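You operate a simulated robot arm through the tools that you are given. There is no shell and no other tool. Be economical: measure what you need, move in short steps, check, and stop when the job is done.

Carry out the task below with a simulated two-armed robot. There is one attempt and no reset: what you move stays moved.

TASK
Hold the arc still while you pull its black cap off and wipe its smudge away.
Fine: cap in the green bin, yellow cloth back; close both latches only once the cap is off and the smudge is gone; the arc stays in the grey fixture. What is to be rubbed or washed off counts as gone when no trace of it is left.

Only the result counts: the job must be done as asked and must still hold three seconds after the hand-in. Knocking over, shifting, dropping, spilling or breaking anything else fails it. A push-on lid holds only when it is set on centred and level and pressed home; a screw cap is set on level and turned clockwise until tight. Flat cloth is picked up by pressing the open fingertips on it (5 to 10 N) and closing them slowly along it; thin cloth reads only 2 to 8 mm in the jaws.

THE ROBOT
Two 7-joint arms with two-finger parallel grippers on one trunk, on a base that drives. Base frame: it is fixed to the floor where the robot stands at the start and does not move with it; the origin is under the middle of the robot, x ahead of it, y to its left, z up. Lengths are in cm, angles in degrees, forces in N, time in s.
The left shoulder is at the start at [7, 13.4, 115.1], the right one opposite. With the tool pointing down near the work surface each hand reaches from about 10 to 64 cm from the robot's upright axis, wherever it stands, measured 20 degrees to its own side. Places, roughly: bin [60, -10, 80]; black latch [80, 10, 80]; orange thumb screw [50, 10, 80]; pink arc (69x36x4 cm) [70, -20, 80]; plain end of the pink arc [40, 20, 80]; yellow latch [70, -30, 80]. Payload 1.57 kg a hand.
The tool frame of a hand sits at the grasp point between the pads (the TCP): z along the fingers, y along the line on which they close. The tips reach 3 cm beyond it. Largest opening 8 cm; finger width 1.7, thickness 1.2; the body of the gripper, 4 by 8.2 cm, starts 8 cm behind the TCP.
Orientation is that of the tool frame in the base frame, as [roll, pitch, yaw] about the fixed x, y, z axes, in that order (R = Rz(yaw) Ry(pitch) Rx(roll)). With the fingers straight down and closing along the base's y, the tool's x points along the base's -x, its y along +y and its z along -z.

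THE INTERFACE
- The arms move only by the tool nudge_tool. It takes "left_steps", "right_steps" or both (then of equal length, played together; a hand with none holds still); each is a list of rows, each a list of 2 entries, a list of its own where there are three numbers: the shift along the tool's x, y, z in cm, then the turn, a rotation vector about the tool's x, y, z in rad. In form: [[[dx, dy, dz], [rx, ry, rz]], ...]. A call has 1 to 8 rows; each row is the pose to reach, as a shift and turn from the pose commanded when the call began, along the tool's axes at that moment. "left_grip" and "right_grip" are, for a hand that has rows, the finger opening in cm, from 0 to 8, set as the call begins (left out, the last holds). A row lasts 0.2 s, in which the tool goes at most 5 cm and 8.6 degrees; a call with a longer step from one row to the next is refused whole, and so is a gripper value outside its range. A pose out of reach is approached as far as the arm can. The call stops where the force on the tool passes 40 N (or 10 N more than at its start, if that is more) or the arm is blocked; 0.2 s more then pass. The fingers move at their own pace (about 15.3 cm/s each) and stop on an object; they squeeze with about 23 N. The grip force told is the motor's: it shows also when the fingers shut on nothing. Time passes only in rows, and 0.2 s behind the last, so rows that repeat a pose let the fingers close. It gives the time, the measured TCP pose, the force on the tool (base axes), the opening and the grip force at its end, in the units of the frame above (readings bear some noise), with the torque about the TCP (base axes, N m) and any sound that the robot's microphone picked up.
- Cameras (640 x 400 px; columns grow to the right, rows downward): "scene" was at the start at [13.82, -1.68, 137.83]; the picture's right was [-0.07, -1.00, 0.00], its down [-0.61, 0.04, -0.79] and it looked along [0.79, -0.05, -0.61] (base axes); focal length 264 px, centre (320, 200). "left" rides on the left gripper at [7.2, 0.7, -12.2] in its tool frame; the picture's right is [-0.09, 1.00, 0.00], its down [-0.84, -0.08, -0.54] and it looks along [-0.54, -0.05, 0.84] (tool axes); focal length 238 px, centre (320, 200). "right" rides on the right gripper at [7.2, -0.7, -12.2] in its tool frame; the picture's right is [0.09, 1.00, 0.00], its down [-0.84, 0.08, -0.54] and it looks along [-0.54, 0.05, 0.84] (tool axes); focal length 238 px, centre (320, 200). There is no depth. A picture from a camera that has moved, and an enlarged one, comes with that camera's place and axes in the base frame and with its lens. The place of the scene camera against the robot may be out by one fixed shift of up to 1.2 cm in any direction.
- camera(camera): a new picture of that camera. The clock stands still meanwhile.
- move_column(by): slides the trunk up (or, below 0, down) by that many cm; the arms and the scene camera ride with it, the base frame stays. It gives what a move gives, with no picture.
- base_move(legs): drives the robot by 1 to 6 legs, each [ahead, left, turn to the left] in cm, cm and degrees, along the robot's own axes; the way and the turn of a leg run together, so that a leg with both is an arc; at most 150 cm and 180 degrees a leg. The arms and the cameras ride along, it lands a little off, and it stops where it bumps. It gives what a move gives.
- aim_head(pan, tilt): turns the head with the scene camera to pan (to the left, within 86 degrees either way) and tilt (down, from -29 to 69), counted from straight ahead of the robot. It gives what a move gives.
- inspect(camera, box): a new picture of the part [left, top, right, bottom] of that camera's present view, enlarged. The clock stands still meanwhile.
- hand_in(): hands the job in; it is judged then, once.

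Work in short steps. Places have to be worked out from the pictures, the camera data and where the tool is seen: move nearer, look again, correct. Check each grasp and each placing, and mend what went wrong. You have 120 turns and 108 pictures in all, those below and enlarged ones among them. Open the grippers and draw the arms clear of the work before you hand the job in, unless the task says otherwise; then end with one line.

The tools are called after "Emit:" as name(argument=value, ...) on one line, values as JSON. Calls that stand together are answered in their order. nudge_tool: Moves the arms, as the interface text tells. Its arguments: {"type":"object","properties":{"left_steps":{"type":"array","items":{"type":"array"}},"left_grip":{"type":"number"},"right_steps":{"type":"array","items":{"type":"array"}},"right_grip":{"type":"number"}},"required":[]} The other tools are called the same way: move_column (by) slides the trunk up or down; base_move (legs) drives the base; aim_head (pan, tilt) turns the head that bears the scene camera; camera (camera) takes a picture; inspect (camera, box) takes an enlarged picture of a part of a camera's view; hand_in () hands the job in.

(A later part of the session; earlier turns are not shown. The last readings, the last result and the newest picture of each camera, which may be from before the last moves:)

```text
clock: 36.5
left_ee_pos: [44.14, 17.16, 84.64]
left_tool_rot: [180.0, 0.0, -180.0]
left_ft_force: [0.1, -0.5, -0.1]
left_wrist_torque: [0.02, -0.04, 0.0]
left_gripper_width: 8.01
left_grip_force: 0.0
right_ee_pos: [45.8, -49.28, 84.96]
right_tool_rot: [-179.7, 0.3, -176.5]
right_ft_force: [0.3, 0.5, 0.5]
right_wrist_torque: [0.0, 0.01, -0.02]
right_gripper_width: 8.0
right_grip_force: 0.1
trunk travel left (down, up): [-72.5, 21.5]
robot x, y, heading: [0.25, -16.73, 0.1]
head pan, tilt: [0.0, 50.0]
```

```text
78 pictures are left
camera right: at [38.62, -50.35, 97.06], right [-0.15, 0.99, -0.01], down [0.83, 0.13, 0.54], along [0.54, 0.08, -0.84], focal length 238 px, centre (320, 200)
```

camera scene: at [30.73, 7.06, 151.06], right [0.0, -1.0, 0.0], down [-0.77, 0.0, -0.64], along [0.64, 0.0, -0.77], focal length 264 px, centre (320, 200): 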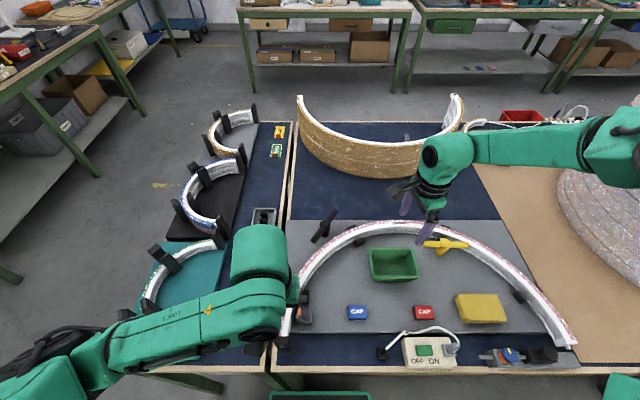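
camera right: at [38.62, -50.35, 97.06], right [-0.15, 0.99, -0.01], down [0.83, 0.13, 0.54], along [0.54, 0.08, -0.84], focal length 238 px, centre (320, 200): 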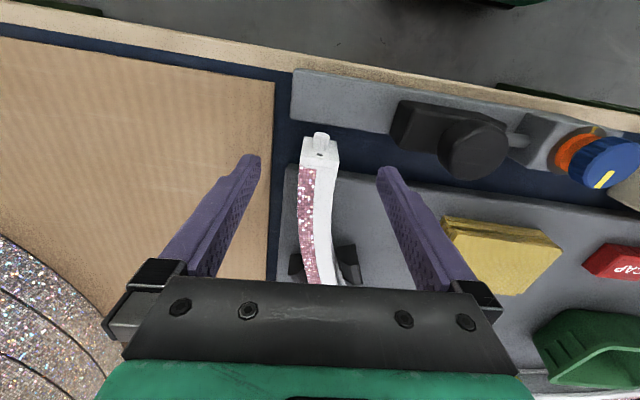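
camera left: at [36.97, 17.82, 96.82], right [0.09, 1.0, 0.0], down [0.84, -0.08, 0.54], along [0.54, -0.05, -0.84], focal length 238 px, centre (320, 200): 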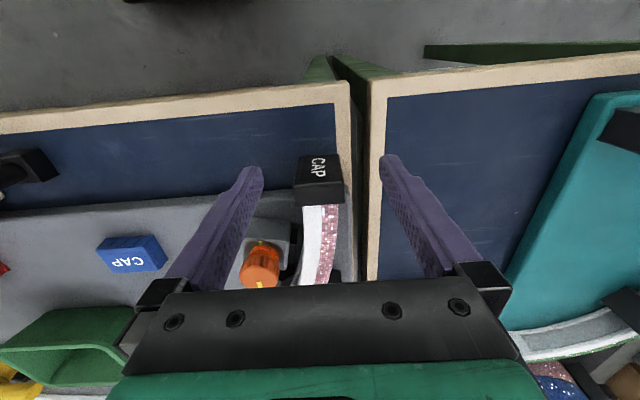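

Centred now. I close the right fingers on the leg.

Emit:
nudge_tool(right_steps=[[[0, 0, 0], [0, 0, 0]], [[0, 0, 0], [0, 0, 0]], [[0, 0, 0], [0, 0, 0]]], right_grip=0)

Emit:
camera(camera="right")

```text
clock: 37.2
left_ee_pos: [44.18, 17.15, 84.57]
left_tool_rot: [-180.0, -0.1, -179.8]
left_ft_force: [0.3, -0.2, 0.2]
left_wrist_torque: [-0.01, 0.02, -0.02]
left_gripper_width: 8.02
left_grip_force: 0.0
right_ee_pos: [45.68, -49.33, 84.95]
right_tool_rot: [-179.7, 0.1, -176.5]
right_ft_force: [-1.6, -0.9, 0.2]
right_wrist_torque: [0.04, -0.02, 0.14]
right_gripper_width: 2.38
right_grip_force: 22.9
trunk travel left (down, up): [-72.5, 21.5]
robot x, y, heading: [-0.28, -17.07, 0.1]
head pan, tilt: [0.0, 50.0]
```

```text
77 pictures are left
camera right: at [38.6, -50.38, 97.06], right [-0.15, 0.99, 0.0], down [0.83, 0.13, 0.54], along [0.54, 0.08, -0.84], focal length 238 px, centre (320, 200)
```

right: 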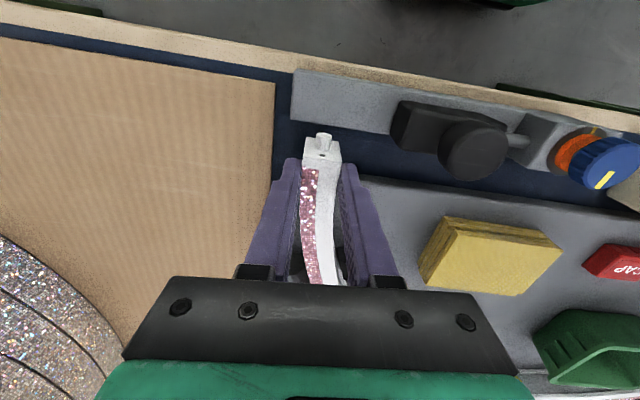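

Right holds the arc (2.38 cm, 23 N). Left TCP is centred over the cap; I close the left fingers on it.

Emit:
nudge_tool(left_steps=[[[0, 0, 0], [0, 0, 0]], [[0, 0, 0], [0, 0, 0]], [[0, 0, 0], [0, 0, 0]]], left_grip=0)

Emit:
camera(camera="left")

```text
clock: 38.0
left_ee_pos: [44.21, 17.21, 84.62]
left_tool_rot: [-180.0, 0.1, -179.9]
left_ft_force: [-0.6, 4.3, 0.3]
left_wrist_torque: [0.07, 0.04, -0.01]
left_gripper_width: 3.1
left_grip_force: 22.8
right_ee_pos: [45.74, -49.38, 85.03]
right_tool_rot: [-179.7, 0.3, -176.5]
right_ft_force: [-1.5, -2.4, 0.5]
right_wrist_torque: [0.04, 0.06, 0.14]
right_gripper_width: 2.36
right_grip_force: 23.2
trunk travel left (down, up): [-72.5, 21.5]
robot x, y, heading: [-0.03, -17.0, 0.0]
head pan, tilt: [0.0, 50.0]
```

```text
76 pictures are left
camera left: at [36.94, 17.81, 96.86], right [0.09, 1.0, 0.0], down [0.84, -0.08, 0.54], along [0.54, -0.05, -0.84], focal length 238 px, centre (320, 200)
```

left: 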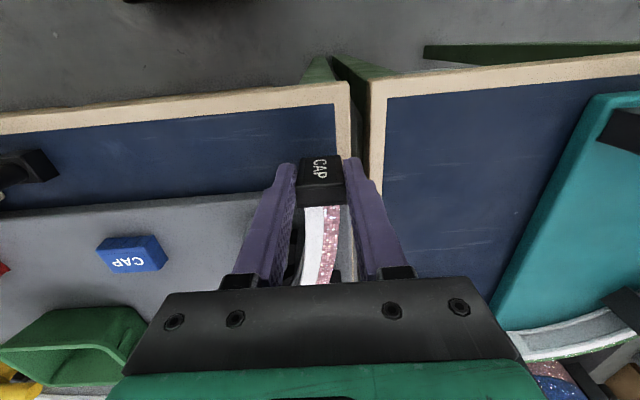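

Cap gripped (3.1 cm). I pull it gently toward −x in small steps while watching the right hand's forces.

Emit:
nudge_tool(left_steps=[[[0.2, 0.05, 0], [0, 0, 0]], [[0.4, 0.1, 0], [0, 0, 0]], [[0.6, 0.1, 0], [0, 0, 0]], [[0.8, 0.1, 0], [0, 0, 0]], [[1.0, 0.1, 0], [0, 0, 0]]])

Emit:
camera(camera="left")

```text
clock: 39.2
left_ee_pos: [43.21, 17.28, 84.45]
left_tool_rot: [179.9, -0.1, -179.9]
left_ft_force: [0.9, 0.7, 2.6]
left_wrist_torque: [-0.03, -0.01, 0.01]
left_gripper_width: 3.11
left_grip_force: 23.1
right_ee_pos: [45.78, -49.36, 84.97]
right_tool_rot: [-179.8, 0.3, -176.5]
right_ft_force: [1.3, -4.2, 1.7]
right_wrist_torque: [0.17, 0.03, 0.25]
right_gripper_width: 2.36
right_grip_force: 22.8
trunk travel left (down, up): [-72.5, 21.5]
robot x, y, heading: [-0.04, -16.56, -0.0]
head pan, tilt: [0.0, 50.0]
```

```text
75 pictures are left
camera left: at [35.98, 17.87, 96.77], right [0.09, 1.0, 0.0], down [0.84, -0.08, 0.54], along [0.54, -0.05, -0.84], focal length 238 px, centre (320, 200)
```

left: 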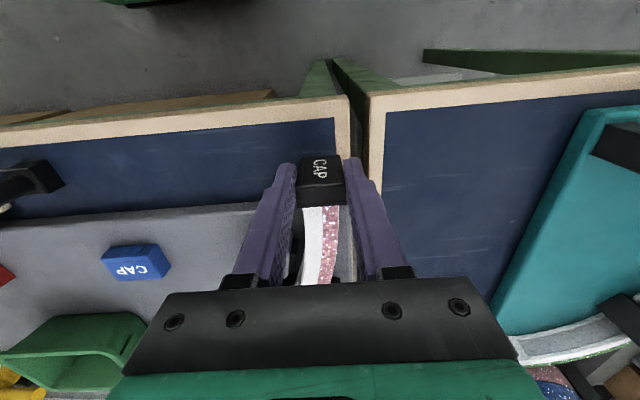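

Forces stay low and the right hand hasn't shifted; the cap seems to slide off. I pull 2 cm further and look.

Emit:
nudge_tool(left_steps=[[[0.4, 0, 0], [0, 0, 0]], [[0.8, 0, 0], [0, 0, 0]], [[1.2, 0, 0], [0, 0, 0]], [[1.6, 0, 0], [0, 0, 0]], [[2.2, 0, 0], [0, 0, 0]]])

Emit:
camera(camera="left")

Emit:
camera(camera="scene")

```text
clock: 40.5
left_ee_pos: [40.97, 17.2, 84.51]
left_tool_rot: [179.9, 0.0, -179.9]
left_ft_force: [-0.4, -0.2, -0.4]
left_wrist_torque: [0.0, -0.02, 0.02]
left_gripper_width: 3.1
left_grip_force: 22.8
right_ee_pos: [45.73, -49.26, 84.93]
right_tool_rot: [-179.7, 0.1, -176.5]
right_ft_force: [0.5, 1.4, 0.1]
right_wrist_torque: [0.19, -0.32, 0.28]
right_gripper_width: 2.39
right_grip_force: 23.3
trunk travel left (down, up): [-72.5, 21.5]
robot x, y, heading: [0.23, -16.89, 0.1]
head pan, tilt: [0.0, 50.0]
```

```text
74 pictures are left
camera left: at [33.75, 17.9, 96.77], right [0.09, 1.0, 0.0], down [0.84, -0.08, 0.54], along [0.54, -0.05, -0.84], focal length 238 px, centre (320, 200)
```

left: 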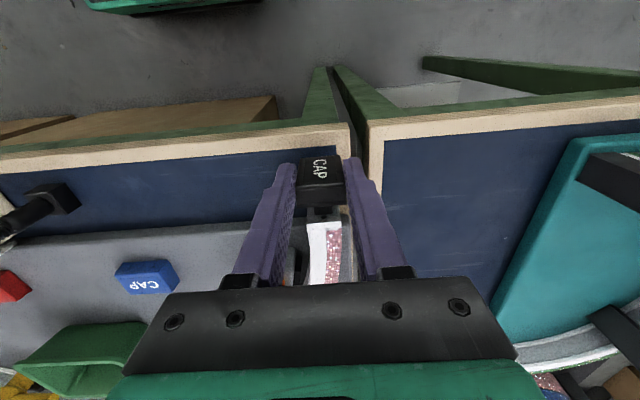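

```text
73 pictures are left
camera scene: at [12.86, -18.0, 136.06], right [0.0, -1.0, 0.0], down [-0.77, 0.0, -0.64], along [0.64, 0.0, -0.77], focal length 264 px, centre (320, 200)
```

scene: 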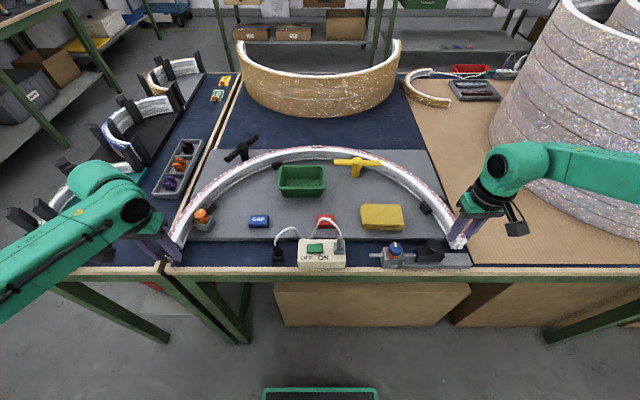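

The cap is clear of the white end; I check the gap for anything connecting.

Emit:
inspect(camera="left", box=[270, 140, 370, 290])

```text
2.67 times, centred on (320, 215) of left
camera zoom: at [33.75, 17.9, 96.77], right [0.09, 1.0, 0.0], down [0.84, -0.08, 0.54], along [0.54, -0.05, -0.84], focal length 636 px, centre (320, 160)
```

zoom: 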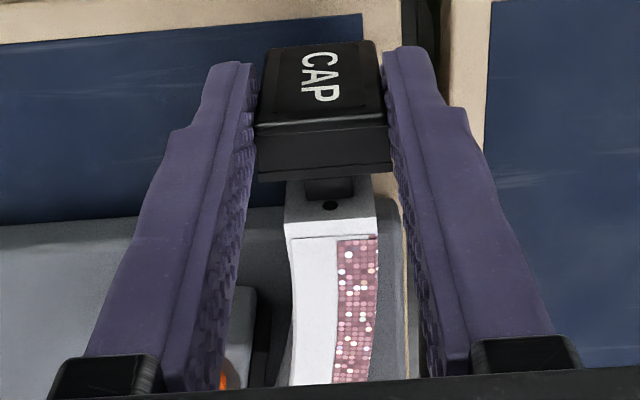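

A tongue of the cap may still be inside the end; I pull 2.5 cm more straight, then lift.

Emit:
nudge_tool(left_steps=[[[0.8, 0, 0], [0, 0, 0]], [[1.6, 0, 0], [0, 0, 0]], [[2.5, 0, 0], [0, 0, 0]], [[2.5, 0, -3], [0, 0, 0]], [[2.5, 0, -7], [0, 0, 0]], [[2.5, 0, -11], [0, 0, 0]], [[2.5, 0, -15], [0, 0, 0]]])

Emit:
camera(camera="left")

```text
clock: 42.0
left_ee_pos: [38.39, 17.12, 99.53]
left_tool_rot: [-180.0, 0.0, -180.0]
left_ft_force: [-0.6, 0.4, -0.1]
left_wrist_torque: [-0.02, 0.01, 0.04]
left_gripper_width: 3.11
left_grip_force: 22.5
right_ee_pos: [45.81, -49.36, 85.06]
right_tool_rot: [-179.7, 0.2, -176.5]
right_ft_force: [-0.1, 1.2, -0.2]
right_wrist_torque: [0.24, 0.19, 0.27]
right_gripper_width: 2.36
right_grip_force: 23.2
trunk travel left (down, up): [-72.5, 21.5]
robot x, y, heading: [-0.31, -17.13, 0.1]
head pan, tilt: [0.0, 50.0]
```

```text
71 pictures are left
camera left: at [31.22, 17.79, 111.83], right [0.09, 1.0, 0.0], down [0.84, -0.08, 0.54], along [0.54, -0.05, -0.84], focal length 238 px, centre (320, 200)
```

left: 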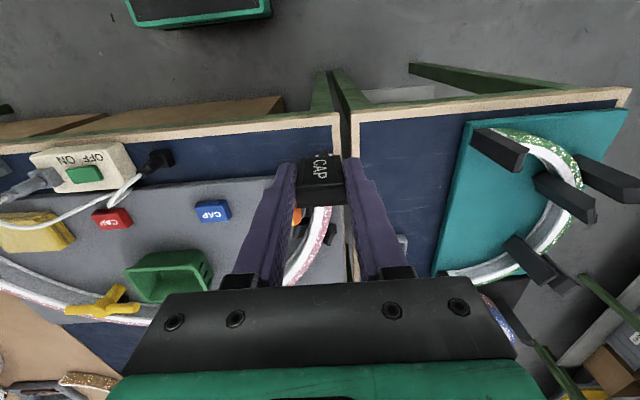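

The cap is off and held. I release the arc with the right hand, lift it clear and draw it inward.

Emit:
nudge_tool(right_steps=[[[0, 0, 0], [0, 0, 0]], [[0, 0, 0], [0, 0, 0]], [[0, 0, -4], [0, 0, 0.05]], [[0, 0, -8], [0, 0, 0.1]], [[0, 2, -12], [0, 0, 0.14]], [[1, 5, -16], [0, 0, 0.14]], [[2, 9, -18], [0, 0, 0.14]], [[3, 13, -20], [0, 0, 0.14]]], right_grip=8)

Emit:
camera(camera="scene")

```text
refused: row 6 steps farther than a row can; nothing moved
```

```text
70 pictures are left
camera scene: at [12.87, -18.03, 136.06], right [0.0, -1.0, 0.0], down [-0.77, 0.0, -0.64], along [0.64, 0.0, -0.77], focal length 264 px, centre (320, 200)
```

scene: 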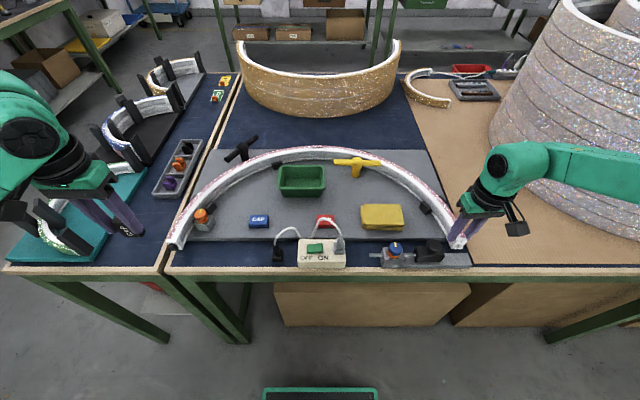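

Resend with smaller steps.

Emit:
nudge_tool(right_steps=[[[0, 0, 0], [0, 0, 0]], [[0, 0, 0], [0, 0, 0]], [[0, 0, -4], [0, 0, 0.05]], [[0, 0, -8], [0, 0, 0.1]], [[0, 2, -12], [0, 0, 0.14]], [[1, 5, -15], [0, 0, 0.14]], [[2, 9, -17], [0, 0, 0.14]], [[3, 13, -19], [0, 0, 0.14]]], right_grip=8)

Emit:
camera(camera="scene")

```text
clock: 43.9
left_ee_pos: [38.48, 17.25, 99.56]
left_tool_rot: [-179.9, 0.0, -179.9]
left_ft_force: [-0.6, 1.2, -0.7]
left_wrist_torque: [-0.02, 0.01, 0.0]
left_gripper_width: 3.11
left_grip_force: 22.1
right_ee_pos: [41.9, -36.53, 103.94]
right_tool_rot: [-179.8, 0.0, 175.5]
right_ft_force: [-1.5, 0.7, -0.1]
right_wrist_torque: [-0.04, -0.02, -0.05]
right_gripper_width: 8.01
right_grip_force: 0.0
trunk travel left (down, up): [-72.5, 21.5]
robot x, y, heading: [-0.25, -16.83, -0.3]
head pan, tilt: [0.0, 50.0]
```

```text
69 pictures are left
camera scene: at [12.81, -17.8, 136.07], right [0.0, -1.0, 0.0], down [-0.77, 0.0, -0.64], along [0.64, 0.0, -0.77], focal length 264 px, centre (320, 200)
```

scene: 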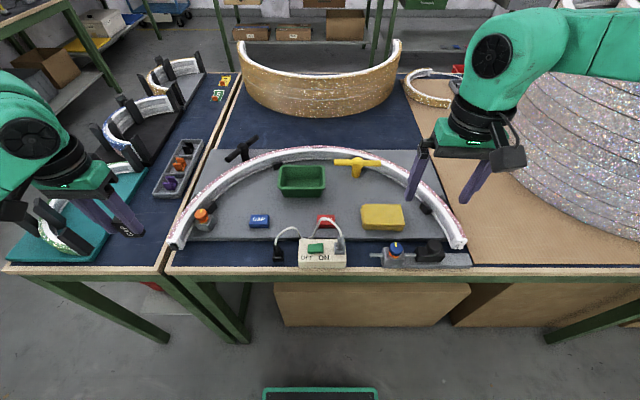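

Bin centre is ≈[63,-12.7]. I drive ahead 12 and turn right 12° so the left arm reaches over the bin comfortably.

Emit:
base_move(legs=[[12, 0, -12]])

```text
clock: 45.1
left_ee_pos: [56.36, 7.15, 99.4]
left_tool_rot: [-180.0, 0.1, 168.0]
left_ft_force: [-0.2, 0.5, -0.2]
left_wrist_torque: [-0.04, 0.02, 0.02]
left_gripper_width: 3.11
left_grip_force: 22.8
right_ee_pos: [48.42, -46.19, 103.86]
right_tool_rot: [-179.9, 0.2, 163.5]
right_ft_force: [0.5, -0.2, -0.6]
right_wrist_torque: [0.01, 0.0, 0.0]
right_gripper_width: 8.0
right_grip_force: 0.0
trunk travel left (down, up): [-72.5, 21.5]
robot x, y, heading: [11.8, -18.15, -11.9]
head pan, tilt: [0.0, 50.0]
```

Now move the left hand with the cap over the bin.

Emit:
nudge_tool(left_steps=[[[-2.1, -3.6, 0], [0, 0, 0]], [[-4.2, -7.2, 0], [0, 0, 0]], [[-6.4, -10.8, 0], [0, 0, 0]], [[-8.5, -14.4, 0], [0, 0, 0]], [[-10.7, -18.07, 0], [0, 0, 0]]])

Emit:
camera(camera="left")

```text
clock: 46.3
left_ee_pos: [63.26, -13.0, 99.58]
left_tool_rot: [-179.9, 0.0, 167.9]
left_ft_force: [-0.1, -0.4, -0.2]
left_wrist_torque: [0.03, 0.03, -0.01]
left_gripper_width: 3.13
left_grip_force: 23.4
right_ee_pos: [48.75, -46.47, 103.83]
right_tool_rot: [180.0, 0.1, 163.6]
right_ft_force: [-0.7, -0.4, 0.0]
right_wrist_torque: [0.01, 0.0, 0.03]
right_gripper_width: 8.0
right_grip_force: 0.1
trunk travel left (down, up): [-72.5, 21.5]
robot x, y, heading: [11.45, -18.1, -12.1]
head pan, tilt: [0.0, 50.0]
```

```text
68 pictures are left
camera left: at [56.33, -10.84, 111.9], right [0.3, 0.95, 0.0], down [0.8, -0.25, 0.54], along [0.52, -0.16, -0.84], focal length 238 px, centre (320, 200)
```

left: 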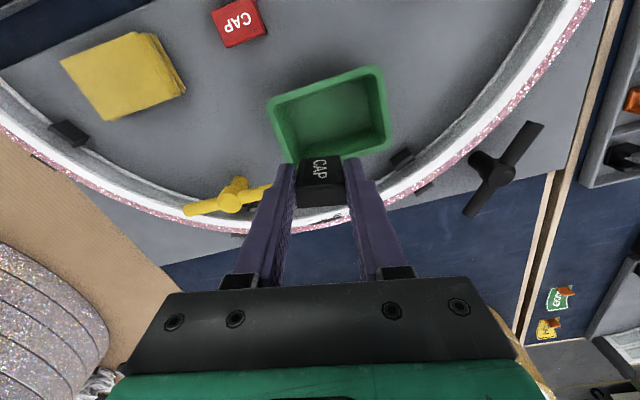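

Bin centre looks like [62.5,-11.6]. I correct, lower the cap into the bin and check.

Emit:
nudge_tool(left_steps=[[[1.07, 1.2, 3], [0, 0, 0]], [[1.07, 1.2, 6], [0, 0, 0]], [[1.07, 1.2, 9], [0, 0, 0]], [[1.07, 1.2, 12], [0, 0, 0]], [[1.07, 1.2, 13.5], [0, 0, 0]]])

Emit:
camera(camera="left")

```text
clock: 47.5
left_ee_pos: [62.36, -11.54, 86.02]
left_tool_rot: [180.0, 0.0, 168.0]
left_ft_force: [-1.3, 0.3, 0.3]
left_wrist_torque: [-0.01, -0.01, -0.01]
left_gripper_width: 3.09
left_grip_force: 22.9
right_ee_pos: [48.63, -46.26, 103.83]
right_tool_rot: [-179.8, 0.1, 163.5]
right_ft_force: [-0.4, 1.4, -0.2]
right_wrist_torque: [0.0, 0.02, 0.0]
right_gripper_width: 8.0
right_grip_force: 0.1
trunk travel left (down, up): [-72.5, 21.5]
robot x, y, heading: [11.78, -17.96, -12.0]
head pan, tilt: [0.0, 50.0]
```

```text
67 pictures are left
camera left: at [55.46, -9.28, 98.31], right [0.3, 0.95, 0.0], down [0.8, -0.25, 0.54], along [0.52, -0.16, -0.84], focal length 238 px, centre (320, 200)
```

left: 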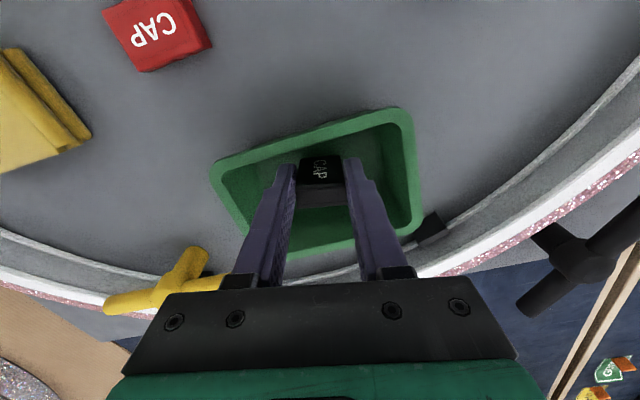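

The cap is inside the bin. I lower gently until near the floor, then release.

Emit:
nudge_tool(left_steps=[[[0, 0, 0.4], [0, 0, 0]], [[0, 0, 0.8], [0, 0, 0]], [[0, 0, 1.1], [0, 0, 0]]])

Emit:
nudge_tool(left_steps=[[[0, 0, 0], [0, 0, 0]], [[0, 0, 0], [0, 0, 0]], [[0, 0, -3], [0, 0, 0]], [[0, 0, -7], [0, 0, 0]], [[0, 0, -11], [0, 0, 0]], [[0, 0, -15], [0, 0, 0]]], left_grip=5)

Emit:
camera(camera="left")

Emit:
camera(camera="scene")

```text
clock: 48.3
left_ee_pos: [62.36, -11.33, 85.39]
left_tool_rot: [-180.0, 0.6, 168.0]
left_ft_force: [2.9, 2.6, 21.6]
left_wrist_torque: [0.06, -0.2, 0.02]
left_gripper_width: 3.18
left_grip_force: 22.7
right_ee_pos: [48.27, -46.22, 104.11]
right_tool_rot: [180.0, 0.4, 163.5]
right_ft_force: [0.7, 0.0, -0.2]
right_wrist_torque: [0.0, 0.0, -0.01]
right_gripper_width: 8.02
right_grip_force: 0.0
trunk travel left (down, up): [-72.5, 21.5]
robot x, y, heading: [11.65, -18.16, -12.0]
head pan, tilt: [0.0, 50.0]
```

```text
clock: 49.7
left_ee_pos: [62.31, -11.46, 99.98]
left_tool_rot: [-180.0, 0.0, 168.0]
left_ft_force: [0.0, -0.1, -0.9]
left_wrist_torque: [0.0, 0.02, 0.0]
left_gripper_width: 4.99
left_grip_force: 0.0
right_ee_pos: [48.55, -46.23, 103.83]
right_tool_rot: [-179.9, 0.1, 163.5]
right_ft_force: [1.4, -0.6, -0.3]
right_wrist_torque: [-0.02, -0.06, 0.01]
right_gripper_width: 8.02
right_grip_force: 0.1
trunk travel left (down, up): [-72.5, 21.5]
robot x, y, heading: [11.49, -18.24, -12.0]
head pan, tilt: [0.0, 50.0]
```

```text
66 pictures are left
camera left: at [55.37, -9.25, 112.25], right [0.3, 0.95, 0.0], down [0.8, -0.25, 0.54], along [0.52, -0.16, -0.84], focal length 238 px, centre (320, 200)
```

left: 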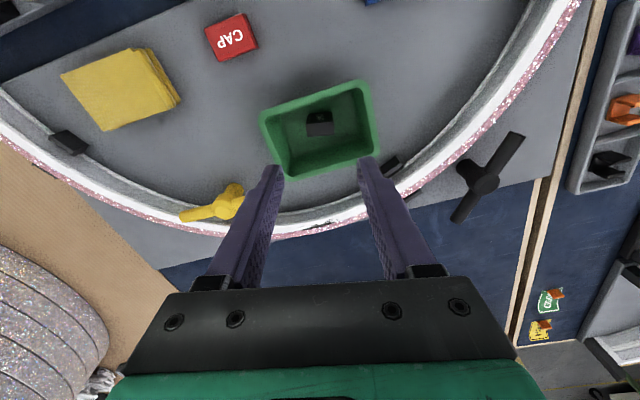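

```text
65 pictures are left
camera scene: at [24.29, -21.94, 136.06], right [-0.21, -0.98, 0.0], down [-0.75, 0.16, -0.64], along [0.63, -0.13, -0.77], focal length 264 px, centre (320, 200)
```

scene: 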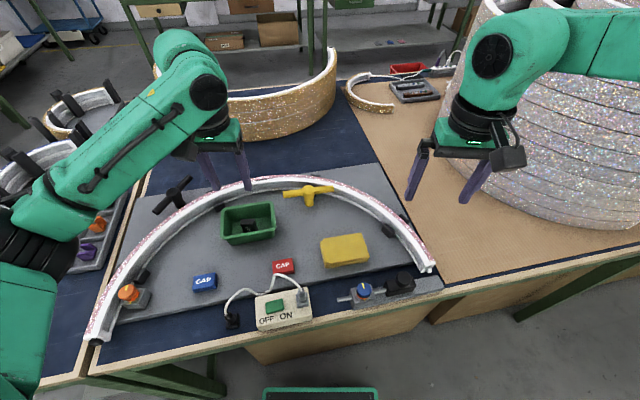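

The cap lies in the bin. Next the cloth (~[52.5,-32.8]): I turn the base back to heading 0, which puts the cloth at the right arm's best bearing.

Emit:
base_move(legs=[[0, 0, 12]])

Emit:
camera(camera="right")

```text
clock: 50.9
left_ee_pos: [59.72, -1.05, 99.79]
left_tool_rot: [-180.0, 0.0, 180.0]
left_ft_force: [-0.5, 0.8, -0.3]
left_wrist_torque: [-0.01, 0.01, -0.02]
left_gripper_width: 5.03
left_grip_force: 0.0
right_ee_pos: [53.64, -38.14, 103.87]
right_tool_rot: [-179.9, 0.0, 175.4]
right_ft_force: [-0.6, -0.2, -0.1]
right_wrist_torque: [0.03, 0.01, -0.02]
right_gripper_width: 7.99
right_grip_force: 0.1
trunk travel left (down, up): [-72.5, 21.5]
robot x, y, heading: [11.41, -18.36, -0.2]
head pan, tilt: [0.0, 50.0]
```

```text
64 pictures are left
camera right: at [46.46, -38.14, 115.95], right [-0.01, 1.0, 0.0], down [0.84, 0.01, 0.54], along [0.54, 0.01, -0.84], focal length 238 px, centre (320, 200)
```

right: 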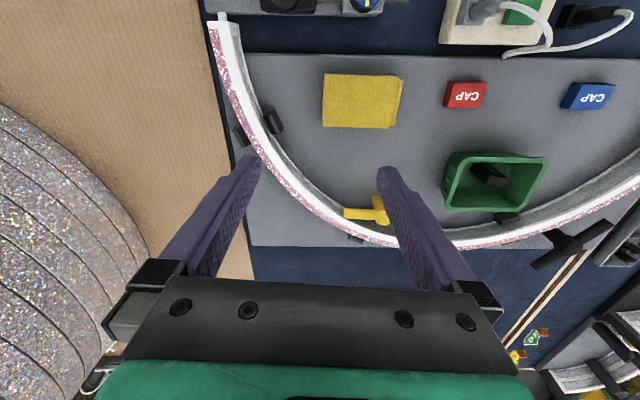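

Cloth: centre ≈[52.4,-32.4], about 7×10 cm. I bring the right hand above it with fingers opened 5 cm.

Emit:
nudge_tool(right_steps=[[[0.4, 1.4, 3.5], [0, 0, -0.02]], [[0.8, 2.8, 7], [0, 0, -0.04]], [[1.3, 4.2, 10.5], [0, 0, -0.06]], [[1.69, 5.6, 14], [0, 0, -0.08]]], right_grip=5)

Emit:
camera(camera="right")

```text
clock: 51.9
left_ee_pos: [60.03, -1.01, 99.88]
left_tool_rot: [-179.9, -0.1, 179.8]
left_ft_force: [0.5, 0.3, 0.0]
left_wrist_torque: [0.02, 0.03, 0.0]
left_gripper_width: 4.99
left_grip_force: 0.1
right_ee_pos: [52.49, -32.25, 89.86]
right_tool_rot: [-179.8, 0.1, 179.9]
right_ft_force: [0.7, -0.7, 0.1]
right_wrist_torque: [0.0, 0.05, 0.01]
right_gripper_width: 5.0
right_grip_force: 0.1
trunk travel left (down, up): [-72.5, 21.5]
robot x, y, heading: [11.77, -18.55, -0.2]
head pan, tilt: [0.0, 50.0]
```

```text
63 pictures are left
camera right: at [45.35, -32.95, 101.93], right [-0.09, 1.0, 0.0], down [0.84, 0.08, 0.54], along [0.54, 0.05, -0.84], focal length 238 px, centre (320, 200)
```

right: 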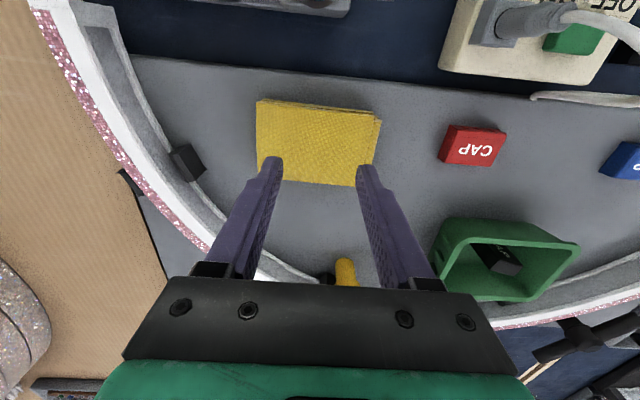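

Well centred. I descend close to the cloth, then creep down for contact.

Emit:
nudge_tool(right_steps=[[[0, 0, 2], [0, 0, 0]], [[0, 0, 3.2], [0, 0, 0]], [[0, 0, 3.6], [0, 0, 0]], [[0, 0, 3.9], [0, 0, 0]]])

Emit:
nudge_tool(right_steps=[[[0, 0, 0.2], [0, 0, 0]], [[0, 0, 0.4], [0, 0, 0]]])

```text
clock: 52.9
left_ee_pos: [59.93, -1.05, 99.81]
left_tool_rot: [-180.0, 0.0, 179.9]
left_ft_force: [0.6, 0.2, 0.1]
left_wrist_torque: [0.0, 0.02, 0.0]
left_gripper_width: 5.0
left_grip_force: 0.0
right_ee_pos: [52.46, -32.25, 86.03]
right_tool_rot: [-179.9, 0.1, 180.0]
right_ft_force: [0.1, 0.2, -0.3]
right_wrist_torque: [0.0, -0.05, -0.03]
right_gripper_width: 5.01
right_grip_force: 0.0
trunk travel left (down, up): [-72.5, 21.5]
robot x, y, heading: [11.85, -17.69, -0.2]
head pan, tilt: [0.0, 50.0]
```

```text
clock: 53.5
left_ee_pos: [59.76, -1.17, 100.0]
left_tool_rot: [-180.0, 0.0, 179.9]
left_ft_force: [-0.3, 0.8, -0.3]
left_wrist_torque: [-0.01, -0.01, 0.0]
left_gripper_width: 5.01
left_grip_force: 0.0
right_ee_pos: [52.53, -32.41, 85.66]
right_tool_rot: [-179.9, 0.3, 180.0]
right_ft_force: [-0.1, -1.0, 6.7]
right_wrist_torque: [-0.02, 0.03, 0.03]
right_gripper_width: 4.96
right_grip_force: 0.0
trunk travel left (down, up): [-72.5, 21.5]
robot x, y, heading: [11.89, -18.5, -0.2]
head pan, tilt: [0.0, 50.0]
```

Contact at 6.7 N (cloth top ≈82.7). I close in steps along it.

Emit:
nudge_tool(right_steps=[[[0, 0, 0], [0, 0, 0]]], right_grip=4)

Emit:
nudge_tool(right_steps=[[[0, 0, 0], [0, 0, 0]]], right_grip=3)

Emit:
nudge_tool(right_steps=[[[0, 0, 0], [0, 0, 0]]], right_grip=2)

Emit:
nudge_tool(right_steps=[[[0, 0, 0], [0, 0, 0]]], right_grip=1)

Emit:
nudge_tool(right_steps=[[[0, 0, 0], [0, 0, 0]], [[0, 0, 0], [0, 0, 0]]], right_grip=0)

Emit:
camera(camera="right")

```text
clock: 53.9
left_ee_pos: [59.85, -1.06, 99.87]
left_tool_rot: [180.0, 0.1, 179.8]
left_ft_force: [0.6, 0.7, 0.0]
left_wrist_torque: [-0.01, -0.01, 0.0]
left_gripper_width: 4.99
left_grip_force: 0.2
right_ee_pos: [52.41, -32.32, 85.67]
right_tool_rot: [-180.0, 0.2, -180.0]
right_ft_force: [-0.3, 1.2, 8.0]
right_wrist_torque: [0.1, 0.01, 0.02]
right_gripper_width: 4.45
right_grip_force: 2.3
trunk travel left (down, up): [-72.5, 21.5]
robot x, y, heading: [11.69, -17.84, -0.0]
head pan, tilt: [0.0, 50.0]
```

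```text
clock: 54.2
left_ee_pos: [59.82, -1.03, 99.9]
left_tool_rot: [-179.9, 0.0, 179.9]
left_ft_force: [0.2, 0.1, 0.2]
left_wrist_torque: [-0.01, -0.01, -0.01]
left_gripper_width: 5.01
left_grip_force: 0.1
right_ee_pos: [52.41, -32.23, 85.67]
right_tool_rot: [-179.8, 0.1, -180.0]
right_ft_force: [0.2, 3.4, 8.8]
right_wrist_torque: [0.15, -0.01, 0.02]
right_gripper_width: 3.52
right_grip_force: 2.6
trunk travel left (down, up): [-72.5, 21.5]
robot x, y, heading: [12.22, -18.26, 0.1]
head pan, tilt: [0.0, 50.0]
```

```text
clock: 54.6
left_ee_pos: [59.72, -1.09, 100.01]
left_tool_rot: [-179.9, 0.1, 179.9]
left_ft_force: [1.0, -0.3, 0.5]
left_wrist_torque: [0.03, 0.0, 0.01]
left_gripper_width: 5.0
left_grip_force: 0.2
right_ee_pos: [52.31, -32.31, 85.57]
right_tool_rot: [-179.9, 0.2, 180.0]
right_ft_force: [-0.4, 2.5, 9.8]
right_wrist_torque: [0.13, 0.04, 0.02]
right_gripper_width: 2.54
right_grip_force: 2.9
trunk travel left (down, up): [-72.5, 21.5]
robot x, y, heading: [11.66, -18.36, -0.0]
head pan, tilt: [0.0, 50.0]
```

```text
clock: 55.0
left_ee_pos: [59.7, -1.02, 99.89]
left_tool_rot: [-179.8, 0.1, 179.9]
left_ft_force: [-0.4, -0.2, -0.2]
left_wrist_torque: [-0.04, -0.02, 0.01]
left_gripper_width: 4.99
left_grip_force: 0.1
right_ee_pos: [52.4, -32.27, 85.65]
right_tool_rot: [-179.9, 0.1, -180.0]
right_ft_force: [0.0, 2.6, 9.8]
right_wrist_torque: [0.1, 0.03, 0.0]
right_gripper_width: 1.44
right_grip_force: 2.0
trunk travel left (down, up): [-72.5, 21.5]
robot x, y, heading: [11.88, -18.26, 0.3]
head pan, tilt: [0.0, 50.0]
```

```text
clock: 55.6
left_ee_pos: [59.71, -1.09, 99.99]
left_tool_rot: [180.0, 0.1, 179.9]
left_ft_force: [-1.2, -0.6, 0.5]
left_wrist_torque: [0.0, -0.05, -0.01]
left_gripper_width: 4.99
left_grip_force: 0.0
right_ee_pos: [52.46, -32.35, 85.79]
right_tool_rot: [-179.9, 0.2, 180.0]
right_ft_force: [0.3, 1.0, 10.6]
right_wrist_torque: [0.03, 0.02, 0.0]
right_gripper_width: 0.0
right_grip_force: 21.3
trunk travel left (down, up): [-72.5, 21.5]
robot x, y, heading: [11.63, -18.12, -0.1]
head pan, tilt: [0.0, 50.0]
```

```text
62 pictures are left
camera right: at [45.17, -32.97, 97.71], right [-0.09, 1.0, 0.0], down [0.83, 0.08, 0.54], along [0.54, 0.05, -0.84], focal length 238 px, centre (320, 200)
```

right: 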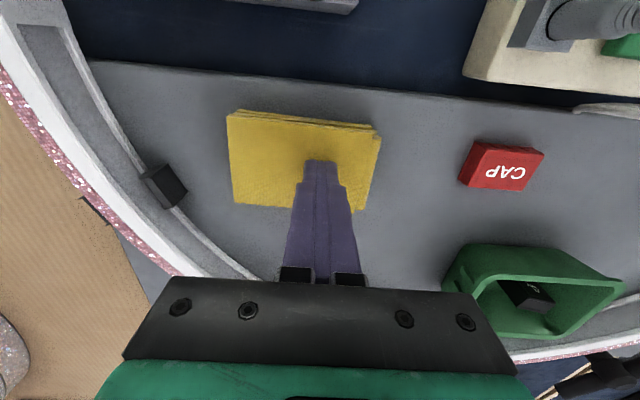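

The fingers slid over it: it behaves as a thick folded pad, so it should be gripped across its 7 cm sides. I lift, open fully and turn the hand to yaw 90 above it.

Emit:
nudge_tool(right_steps=[[[0, 0, -3], [0, 0, 0.13]], [[0, 0, -6], [0, 0, 0.26]], [[0, 0, -6], [0, 0, 0.4]], [[0, 0, -6], [0, 0, 0.54]], [[0, 0, -6], [0, 0, 0.68]], [[0, 0, -6], [0, 0, 0.82]]], right_grip=8)

Emit:
nudge_tool(right_steps=[[[0, 0, 0], [0, 0, 0.14]], [[0, 0, 0], [0, 0, 0.28]], [[0, 0, 0], [0, 0, 0.42]], [[0, 0, 0], [0, 0, 0.56]], [[0, 0, 0], [0, 0, 0.7]], [[0, 0, 0], [0, 0, 0.75]]])

Emit:
camera(camera="right")

```text
clock: 57.0
left_ee_pos: [59.81, -1.27, 99.99]
left_tool_rot: [179.9, 0.0, 179.9]
left_ft_force: [0.4, 0.5, -0.4]
left_wrist_torque: [-0.02, 0.02, 0.02]
left_gripper_width: 5.01
left_grip_force: 0.0
right_ee_pos: [52.4, -32.45, 91.48]
right_tool_rot: [-180.0, 0.1, 133.0]
right_ft_force: [1.0, 0.5, -0.3]
right_wrist_torque: [0.01, -0.03, -0.01]
right_gripper_width: 8.01
right_grip_force: 0.1
trunk travel left (down, up): [-72.5, 21.5]
robot x, y, heading: [11.77, -17.96, -0.1]
head pan, tilt: [0.0, 50.0]
```

```text
clock: 58.5
left_ee_pos: [59.84, -1.12, 99.87]
left_tool_rot: [180.0, 0.0, 179.9]
left_ft_force: [0.4, 0.8, -0.6]
left_wrist_torque: [-0.01, -0.01, 0.0]
left_gripper_width: 5.03
left_grip_force: 0.1
right_ee_pos: [52.46, -32.32, 91.59]
right_tool_rot: [179.8, 0.1, 90.1]
right_ft_force: [0.7, 1.1, 0.2]
right_wrist_torque: [0.02, 0.02, 0.0]
right_gripper_width: 8.0
right_grip_force: 0.0
trunk travel left (down, up): [-72.5, 21.5]
robot x, y, heading: [11.96, -18.0, -0.3]
head pan, tilt: [0.0, 50.0]
```

```text
61 pictures are left
camera right: at [51.8, -25.14, 103.65], right [1.0, 0.09, 0.0], down [0.08, -0.84, 0.54], along [0.05, -0.54, -0.84], focal length 238 px, centre (320, 200)
```

right: 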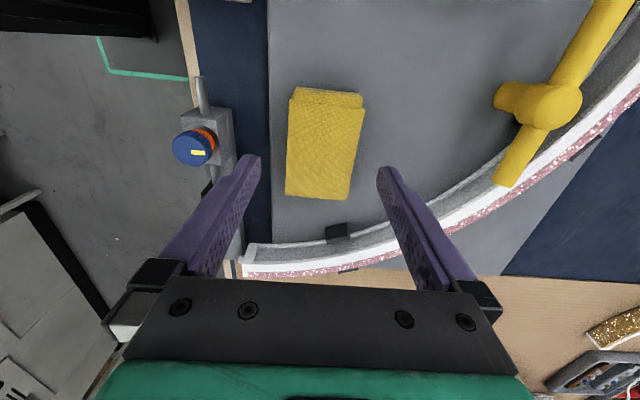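

Centred within 0.3 cm. I descend with the fingers either side of the pad.

Emit:
nudge_tool(right_steps=[[[0, 0.25, 3], [0, 0, 0]], [[0, 0.25, 5.5], [0, 0, 0]], [[0, 0.25, 6.4], [0, 0, 0]], [[0, 0.25, 6.9], [0, 0, 0]]])

Emit:
camera(camera="right")

```text
clock: 59.5
left_ee_pos: [59.75, -1.15, 99.93]
left_tool_rot: [180.0, 0.0, 179.9]
left_ft_force: [-0.2, -0.1, 0.0]
left_wrist_torque: [0.02, 0.02, 0.0]
left_gripper_width: 4.99
left_grip_force: 0.0
right_ee_pos: [52.68, -32.41, 84.63]
right_tool_rot: [179.9, 0.0, 90.1]
right_ft_force: [0.2, -0.2, -0.9]
right_wrist_torque: [-0.01, 0.0, 0.0]
right_gripper_width: 8.0
right_grip_force: 0.0
trunk travel left (down, up): [-72.5, 21.5]
robot x, y, heading: [12.1, -18.6, -0.1]
head pan, tilt: [0.0, 50.0]
```

```text
60 pictures are left
camera right: at [52.08, -25.17, 96.72], right [1.0, 0.09, 0.0], down [0.08, -0.84, 0.54], along [0.05, -0.54, -0.84], focal length 238 px, centre (320, 200)
```

right: 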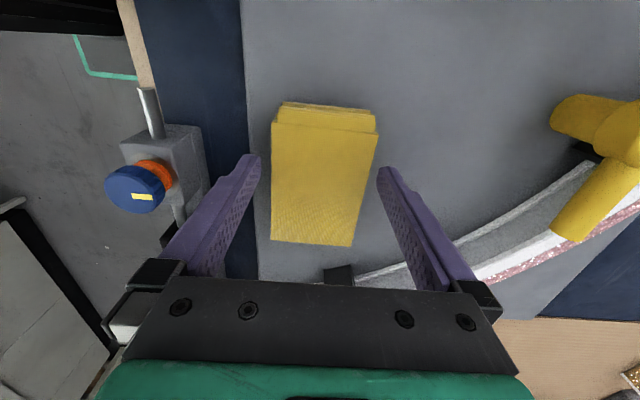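

No contact yet. A touch lower, then close on the pad.

Emit:
nudge_tool(right_steps=[[[0, 0, 0.2], [0, 0, 0]], [[0, 0, 0.4], [0, 0, 0]]])

Emit:
nudge_tool(right_steps=[[[0, 0, 0], [0, 0, 0]], [[0, 0, 0], [0, 0, 0]], [[0, 0, 0], [0, 0, 0]]], right_grip=0)

Emit:
camera(camera="right")

```text
clock: 60.0
left_ee_pos: [59.96, -1.15, 99.94]
left_tool_rot: [-180.0, 0.1, 179.8]
left_ft_force: [0.5, -0.2, -0.3]
left_wrist_torque: [-0.01, -0.01, -0.01]
left_gripper_width: 5.02
left_grip_force: 0.0
right_ee_pos: [52.74, -32.37, 84.31]
right_tool_rot: [179.9, 0.1, 90.1]
right_ft_force: [0.3, 0.4, 0.3]
right_wrist_torque: [0.0, 0.02, -0.02]
right_gripper_width: 8.01
right_grip_force: 0.0
trunk travel left (down, up): [-72.5, 21.5]
robot x, y, heading: [11.59, -18.28, -0.1]
head pan, tilt: [0.0, 50.0]
```

```text
clock: 60.9
left_ee_pos: [59.8, -1.21, 99.93]
left_tool_rot: [180.0, 0.0, 179.9]
left_ft_force: [-0.6, 0.6, 0.4]
left_wrist_torque: [0.0, -0.01, -0.03]
left_gripper_width: 5.0
left_grip_force: 0.0
right_ee_pos: [52.61, -32.41, 84.22]
right_tool_rot: [179.9, 0.0, 90.2]
right_ft_force: [0.6, 0.2, -0.6]
right_wrist_torque: [0.01, -0.02, -0.02]
right_gripper_width: 6.4
right_grip_force: 22.5
trunk travel left (down, up): [-72.5, 21.5]
robot x, y, heading: [11.81, -18.07, -0.0]
head pan, tilt: [0.0, 50.0]
```

```text
59 pictures are left
camera right: at [52.05, -25.17, 96.35], right [1.0, 0.09, 0.0], down [0.08, -0.84, 0.54], along [0.05, -0.54, -0.84], focal length 238 px, centre (320, 200)
```

right: 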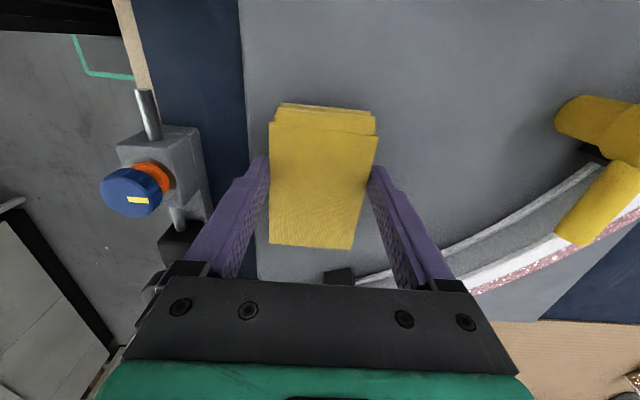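

The pad is held (6.4 cm). Lift it and turn the wrist back toward neutral.

Emit:
nudge_tool(right_steps=[[[0, 0, -2], [0, 0, 0]], [[0, 0, -5], [0, 0, -0.14]], [[0, 0, -8], [0, 0, -0.28]], [[0, 0, -11], [0, 0, -0.42]], [[0, 0, -13], [0, 0, -0.56]], [[0, 0, -14], [0, 0, -0.7]], [[0, 0, -14], [0, 0, -0.84]], [[0, 0, -14], [0, 0, -0.98]]])

Emit:
base_move(legs=[[6.2, 15, 0]])

Emit:
camera(camera="right")

Emit:
camera(camera="left")

```text
clock: 62.6
left_ee_pos: [59.83, -1.15, 99.9]
left_tool_rot: [180.0, 0.0, 179.9]
left_ft_force: [0.7, 0.8, -0.3]
left_wrist_torque: [0.02, -0.02, 0.0]
left_gripper_width: 5.03
left_grip_force: 0.1
right_ee_pos: [52.68, -32.52, 98.23]
right_tool_rot: [-180.0, 0.2, 146.4]
right_ft_force: [0.7, -0.4, 0.5]
right_wrist_torque: [0.01, -0.03, 0.01]
right_gripper_width: 6.4
right_grip_force: 23.2
trunk travel left (down, up): [-72.5, 21.5]
robot x, y, heading: [11.66, -17.98, 0.0]
head pan, tilt: [0.0, 50.0]
```

```text
clock: 64.1
left_ee_pos: [65.99, 14.05, 99.98]
left_tool_rot: [180.0, 0.0, 179.9]
left_ft_force: [0.5, 0.3, 0.1]
left_wrist_torque: [0.01, 0.02, -0.01]
left_gripper_width: 4.99
left_grip_force: 0.1
right_ee_pos: [58.97, -17.28, 98.18]
right_tool_rot: [-180.0, 0.1, 146.4]
right_ft_force: [0.3, 0.0, -0.7]
right_wrist_torque: [0.0, 0.0, -0.01]
right_gripper_width: 6.39
right_grip_force: 23.4
trunk travel left (down, up): [-72.5, 21.5]
robot x, y, heading: [18.01, -3.39, -0.2]
head pan, tilt: [0.0, 50.0]
```

```text
58 pictures are left
camera right: at [52.57, -13.76, 110.36], right [0.47, 0.88, 0.0], down [0.74, -0.4, 0.54], along [0.48, -0.26, -0.84], focal length 238 px, centre (320, 200)
```

right: 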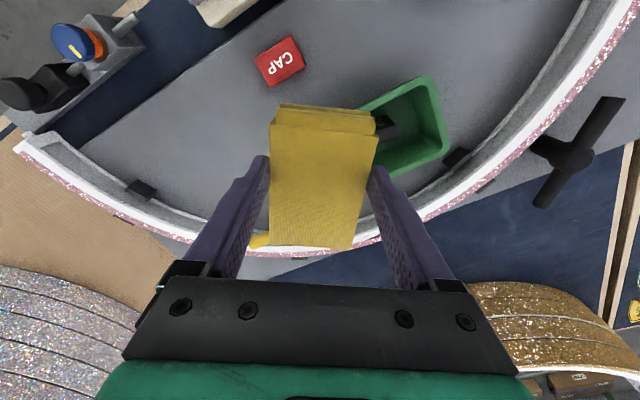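

```text
57 pictures are left
camera left: at [58.78, 14.72, 112.18], right [0.09, 1.0, 0.0], down [0.84, -0.08, 0.54], along [0.54, -0.05, -0.84], focal length 238 px, centre (320, 200)
```

left: 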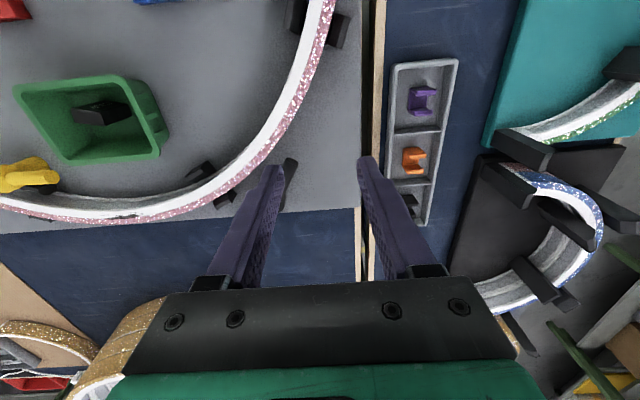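

I bring the left hand over the arc's left shoulder at ≈[61,11.6] with yaw 150 for the hold.

Emit:
nudge_tool(left_steps=[[[1.2, -0.6, 2], [0, 0, 0.13]], [[2.5, -1.2, 4], [0, 0, 0.26]], [[3.7, -1.8, 6], [0, 0, 0.39]], [[5, -2.4, 8], [0, 0, 0.52]], [[5, -2.4, 9], [0, 0, 0.52]]], left_grip=6)

Emit:
camera(camera="left")

```text
clock: 65.3
left_ee_pos: [61.06, 11.67, 90.91]
left_tool_rot: [180.0, 0.0, 150.1]
left_ft_force: [0.0, -0.9, -0.5]
left_wrist_torque: [0.02, 0.0, -0.03]
left_gripper_width: 5.99
left_grip_force: 0.0
right_ee_pos: [58.88, -17.09, 98.4]
right_tool_rot: [-180.0, 0.2, 146.5]
right_ft_force: [-0.4, -0.3, -0.3]
right_wrist_torque: [0.01, -0.04, -0.03]
right_gripper_width: 6.4
right_grip_force: 23.3
trunk travel left (down, up): [-72.5, 21.5]
robot x, y, heading: [17.77, -2.59, 0.0]
head pan, tilt: [0.0, 50.0]
```

```text
56 pictures are left
camera left: at [55.07, 15.83, 103.17], right [0.58, 0.82, 0.0], down [0.69, -0.48, 0.54], along [0.44, -0.31, -0.84], focal length 238 px, centre (320, 200)
```

left: 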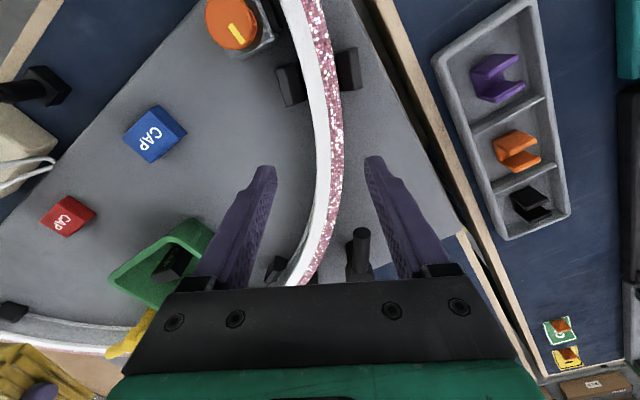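

Yaw is right; the arc centre is 0.8 cm toward the tool's +y. Shift, lower to z≈85 and check.

Emit:
nudge_tool(left_steps=[[[0, 0.8, 2], [0, 0, 0]], [[0, 0.8, 4.5], [0, 0, 0]], [[0, 0.8, 5.9], [0, 0, 0]]])

Emit:
camera(camera="left")

```text
clock: 66.1
left_ee_pos: [61.35, 12.39, 84.98]
left_tool_rot: [180.0, 0.0, 150.2]
left_ft_force: [-0.4, 0.0, -0.1]
left_wrist_torque: [-0.01, 0.0, 0.01]
left_gripper_width: 6.01
left_grip_force: 0.0
right_ee_pos: [58.84, -17.33, 98.44]
right_tool_rot: [180.0, 0.0, 146.5]
right_ft_force: [-0.4, 0.0, 0.2]
right_wrist_torque: [-0.01, 0.02, -0.01]
right_gripper_width: 6.42
right_grip_force: 23.5
trunk travel left (down, up): [-72.5, 21.5]
robot x, y, heading: [17.99, -3.18, -0.0]
head pan, tilt: [0.0, 50.0]
```

```text
55 pictures are left
camera left: at [55.42, 16.5, 97.26], right [0.57, 0.82, 0.0], down [0.69, -0.48, 0.54], along [0.44, -0.31, -0.84], focal length 238 px, centre (320, 200)
```

left: 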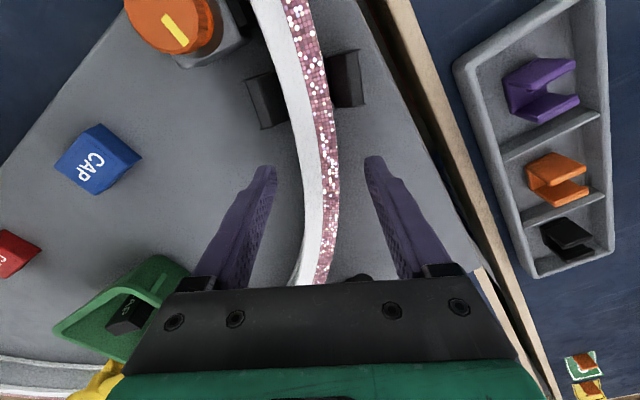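

Centred. Close the left fingers to hold the arc.

Emit:
nudge_tool(left_steps=[[[0, 0, 0], [0, 0, 0]], [[0, 0, 0], [0, 0, 0]], [[0, 0, 0], [0, 0, 0]]], left_grip=0)

Emit:
inspect(camera="scene", box=[180, 120, 500, 320])

```text
clock: 66.9
left_ee_pos: [61.25, 12.32, 85.03]
left_tool_rot: [180.0, 0.1, 150.2]
left_ft_force: [0.1, -0.4, -0.3]
left_wrist_torque: [-0.14, -0.31, -0.06]
left_gripper_width: 2.58
left_grip_force: 23.5
right_ee_pos: [58.88, -17.19, 98.23]
right_tool_rot: [-179.9, 0.2, 146.3]
right_ft_force: [-0.8, 0.1, -0.2]
right_wrist_torque: [0.05, -0.03, 0.01]
right_gripper_width: 6.4
right_grip_force: 23.0
trunk travel left (down, up): [-72.5, 21.5]
robot x, y, heading: [17.9, -3.22, 0.1]
head pan, tilt: [0.0, 50.0]
```

```text
2.00 times, centred on (340, 220) of scene
camera zoom: at [30.78, -4.2, 136.06], right [0.0, -1.0, 0.0], down [-0.77, 0.0, -0.64], along [0.64, 0.0, -0.77], focal length 528 px, centre (280, 160)
```

zoom: 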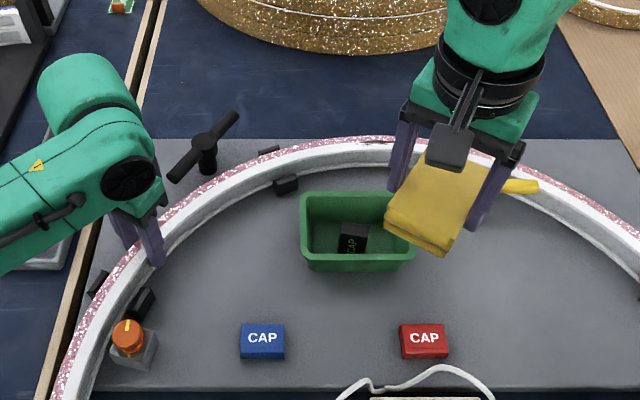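

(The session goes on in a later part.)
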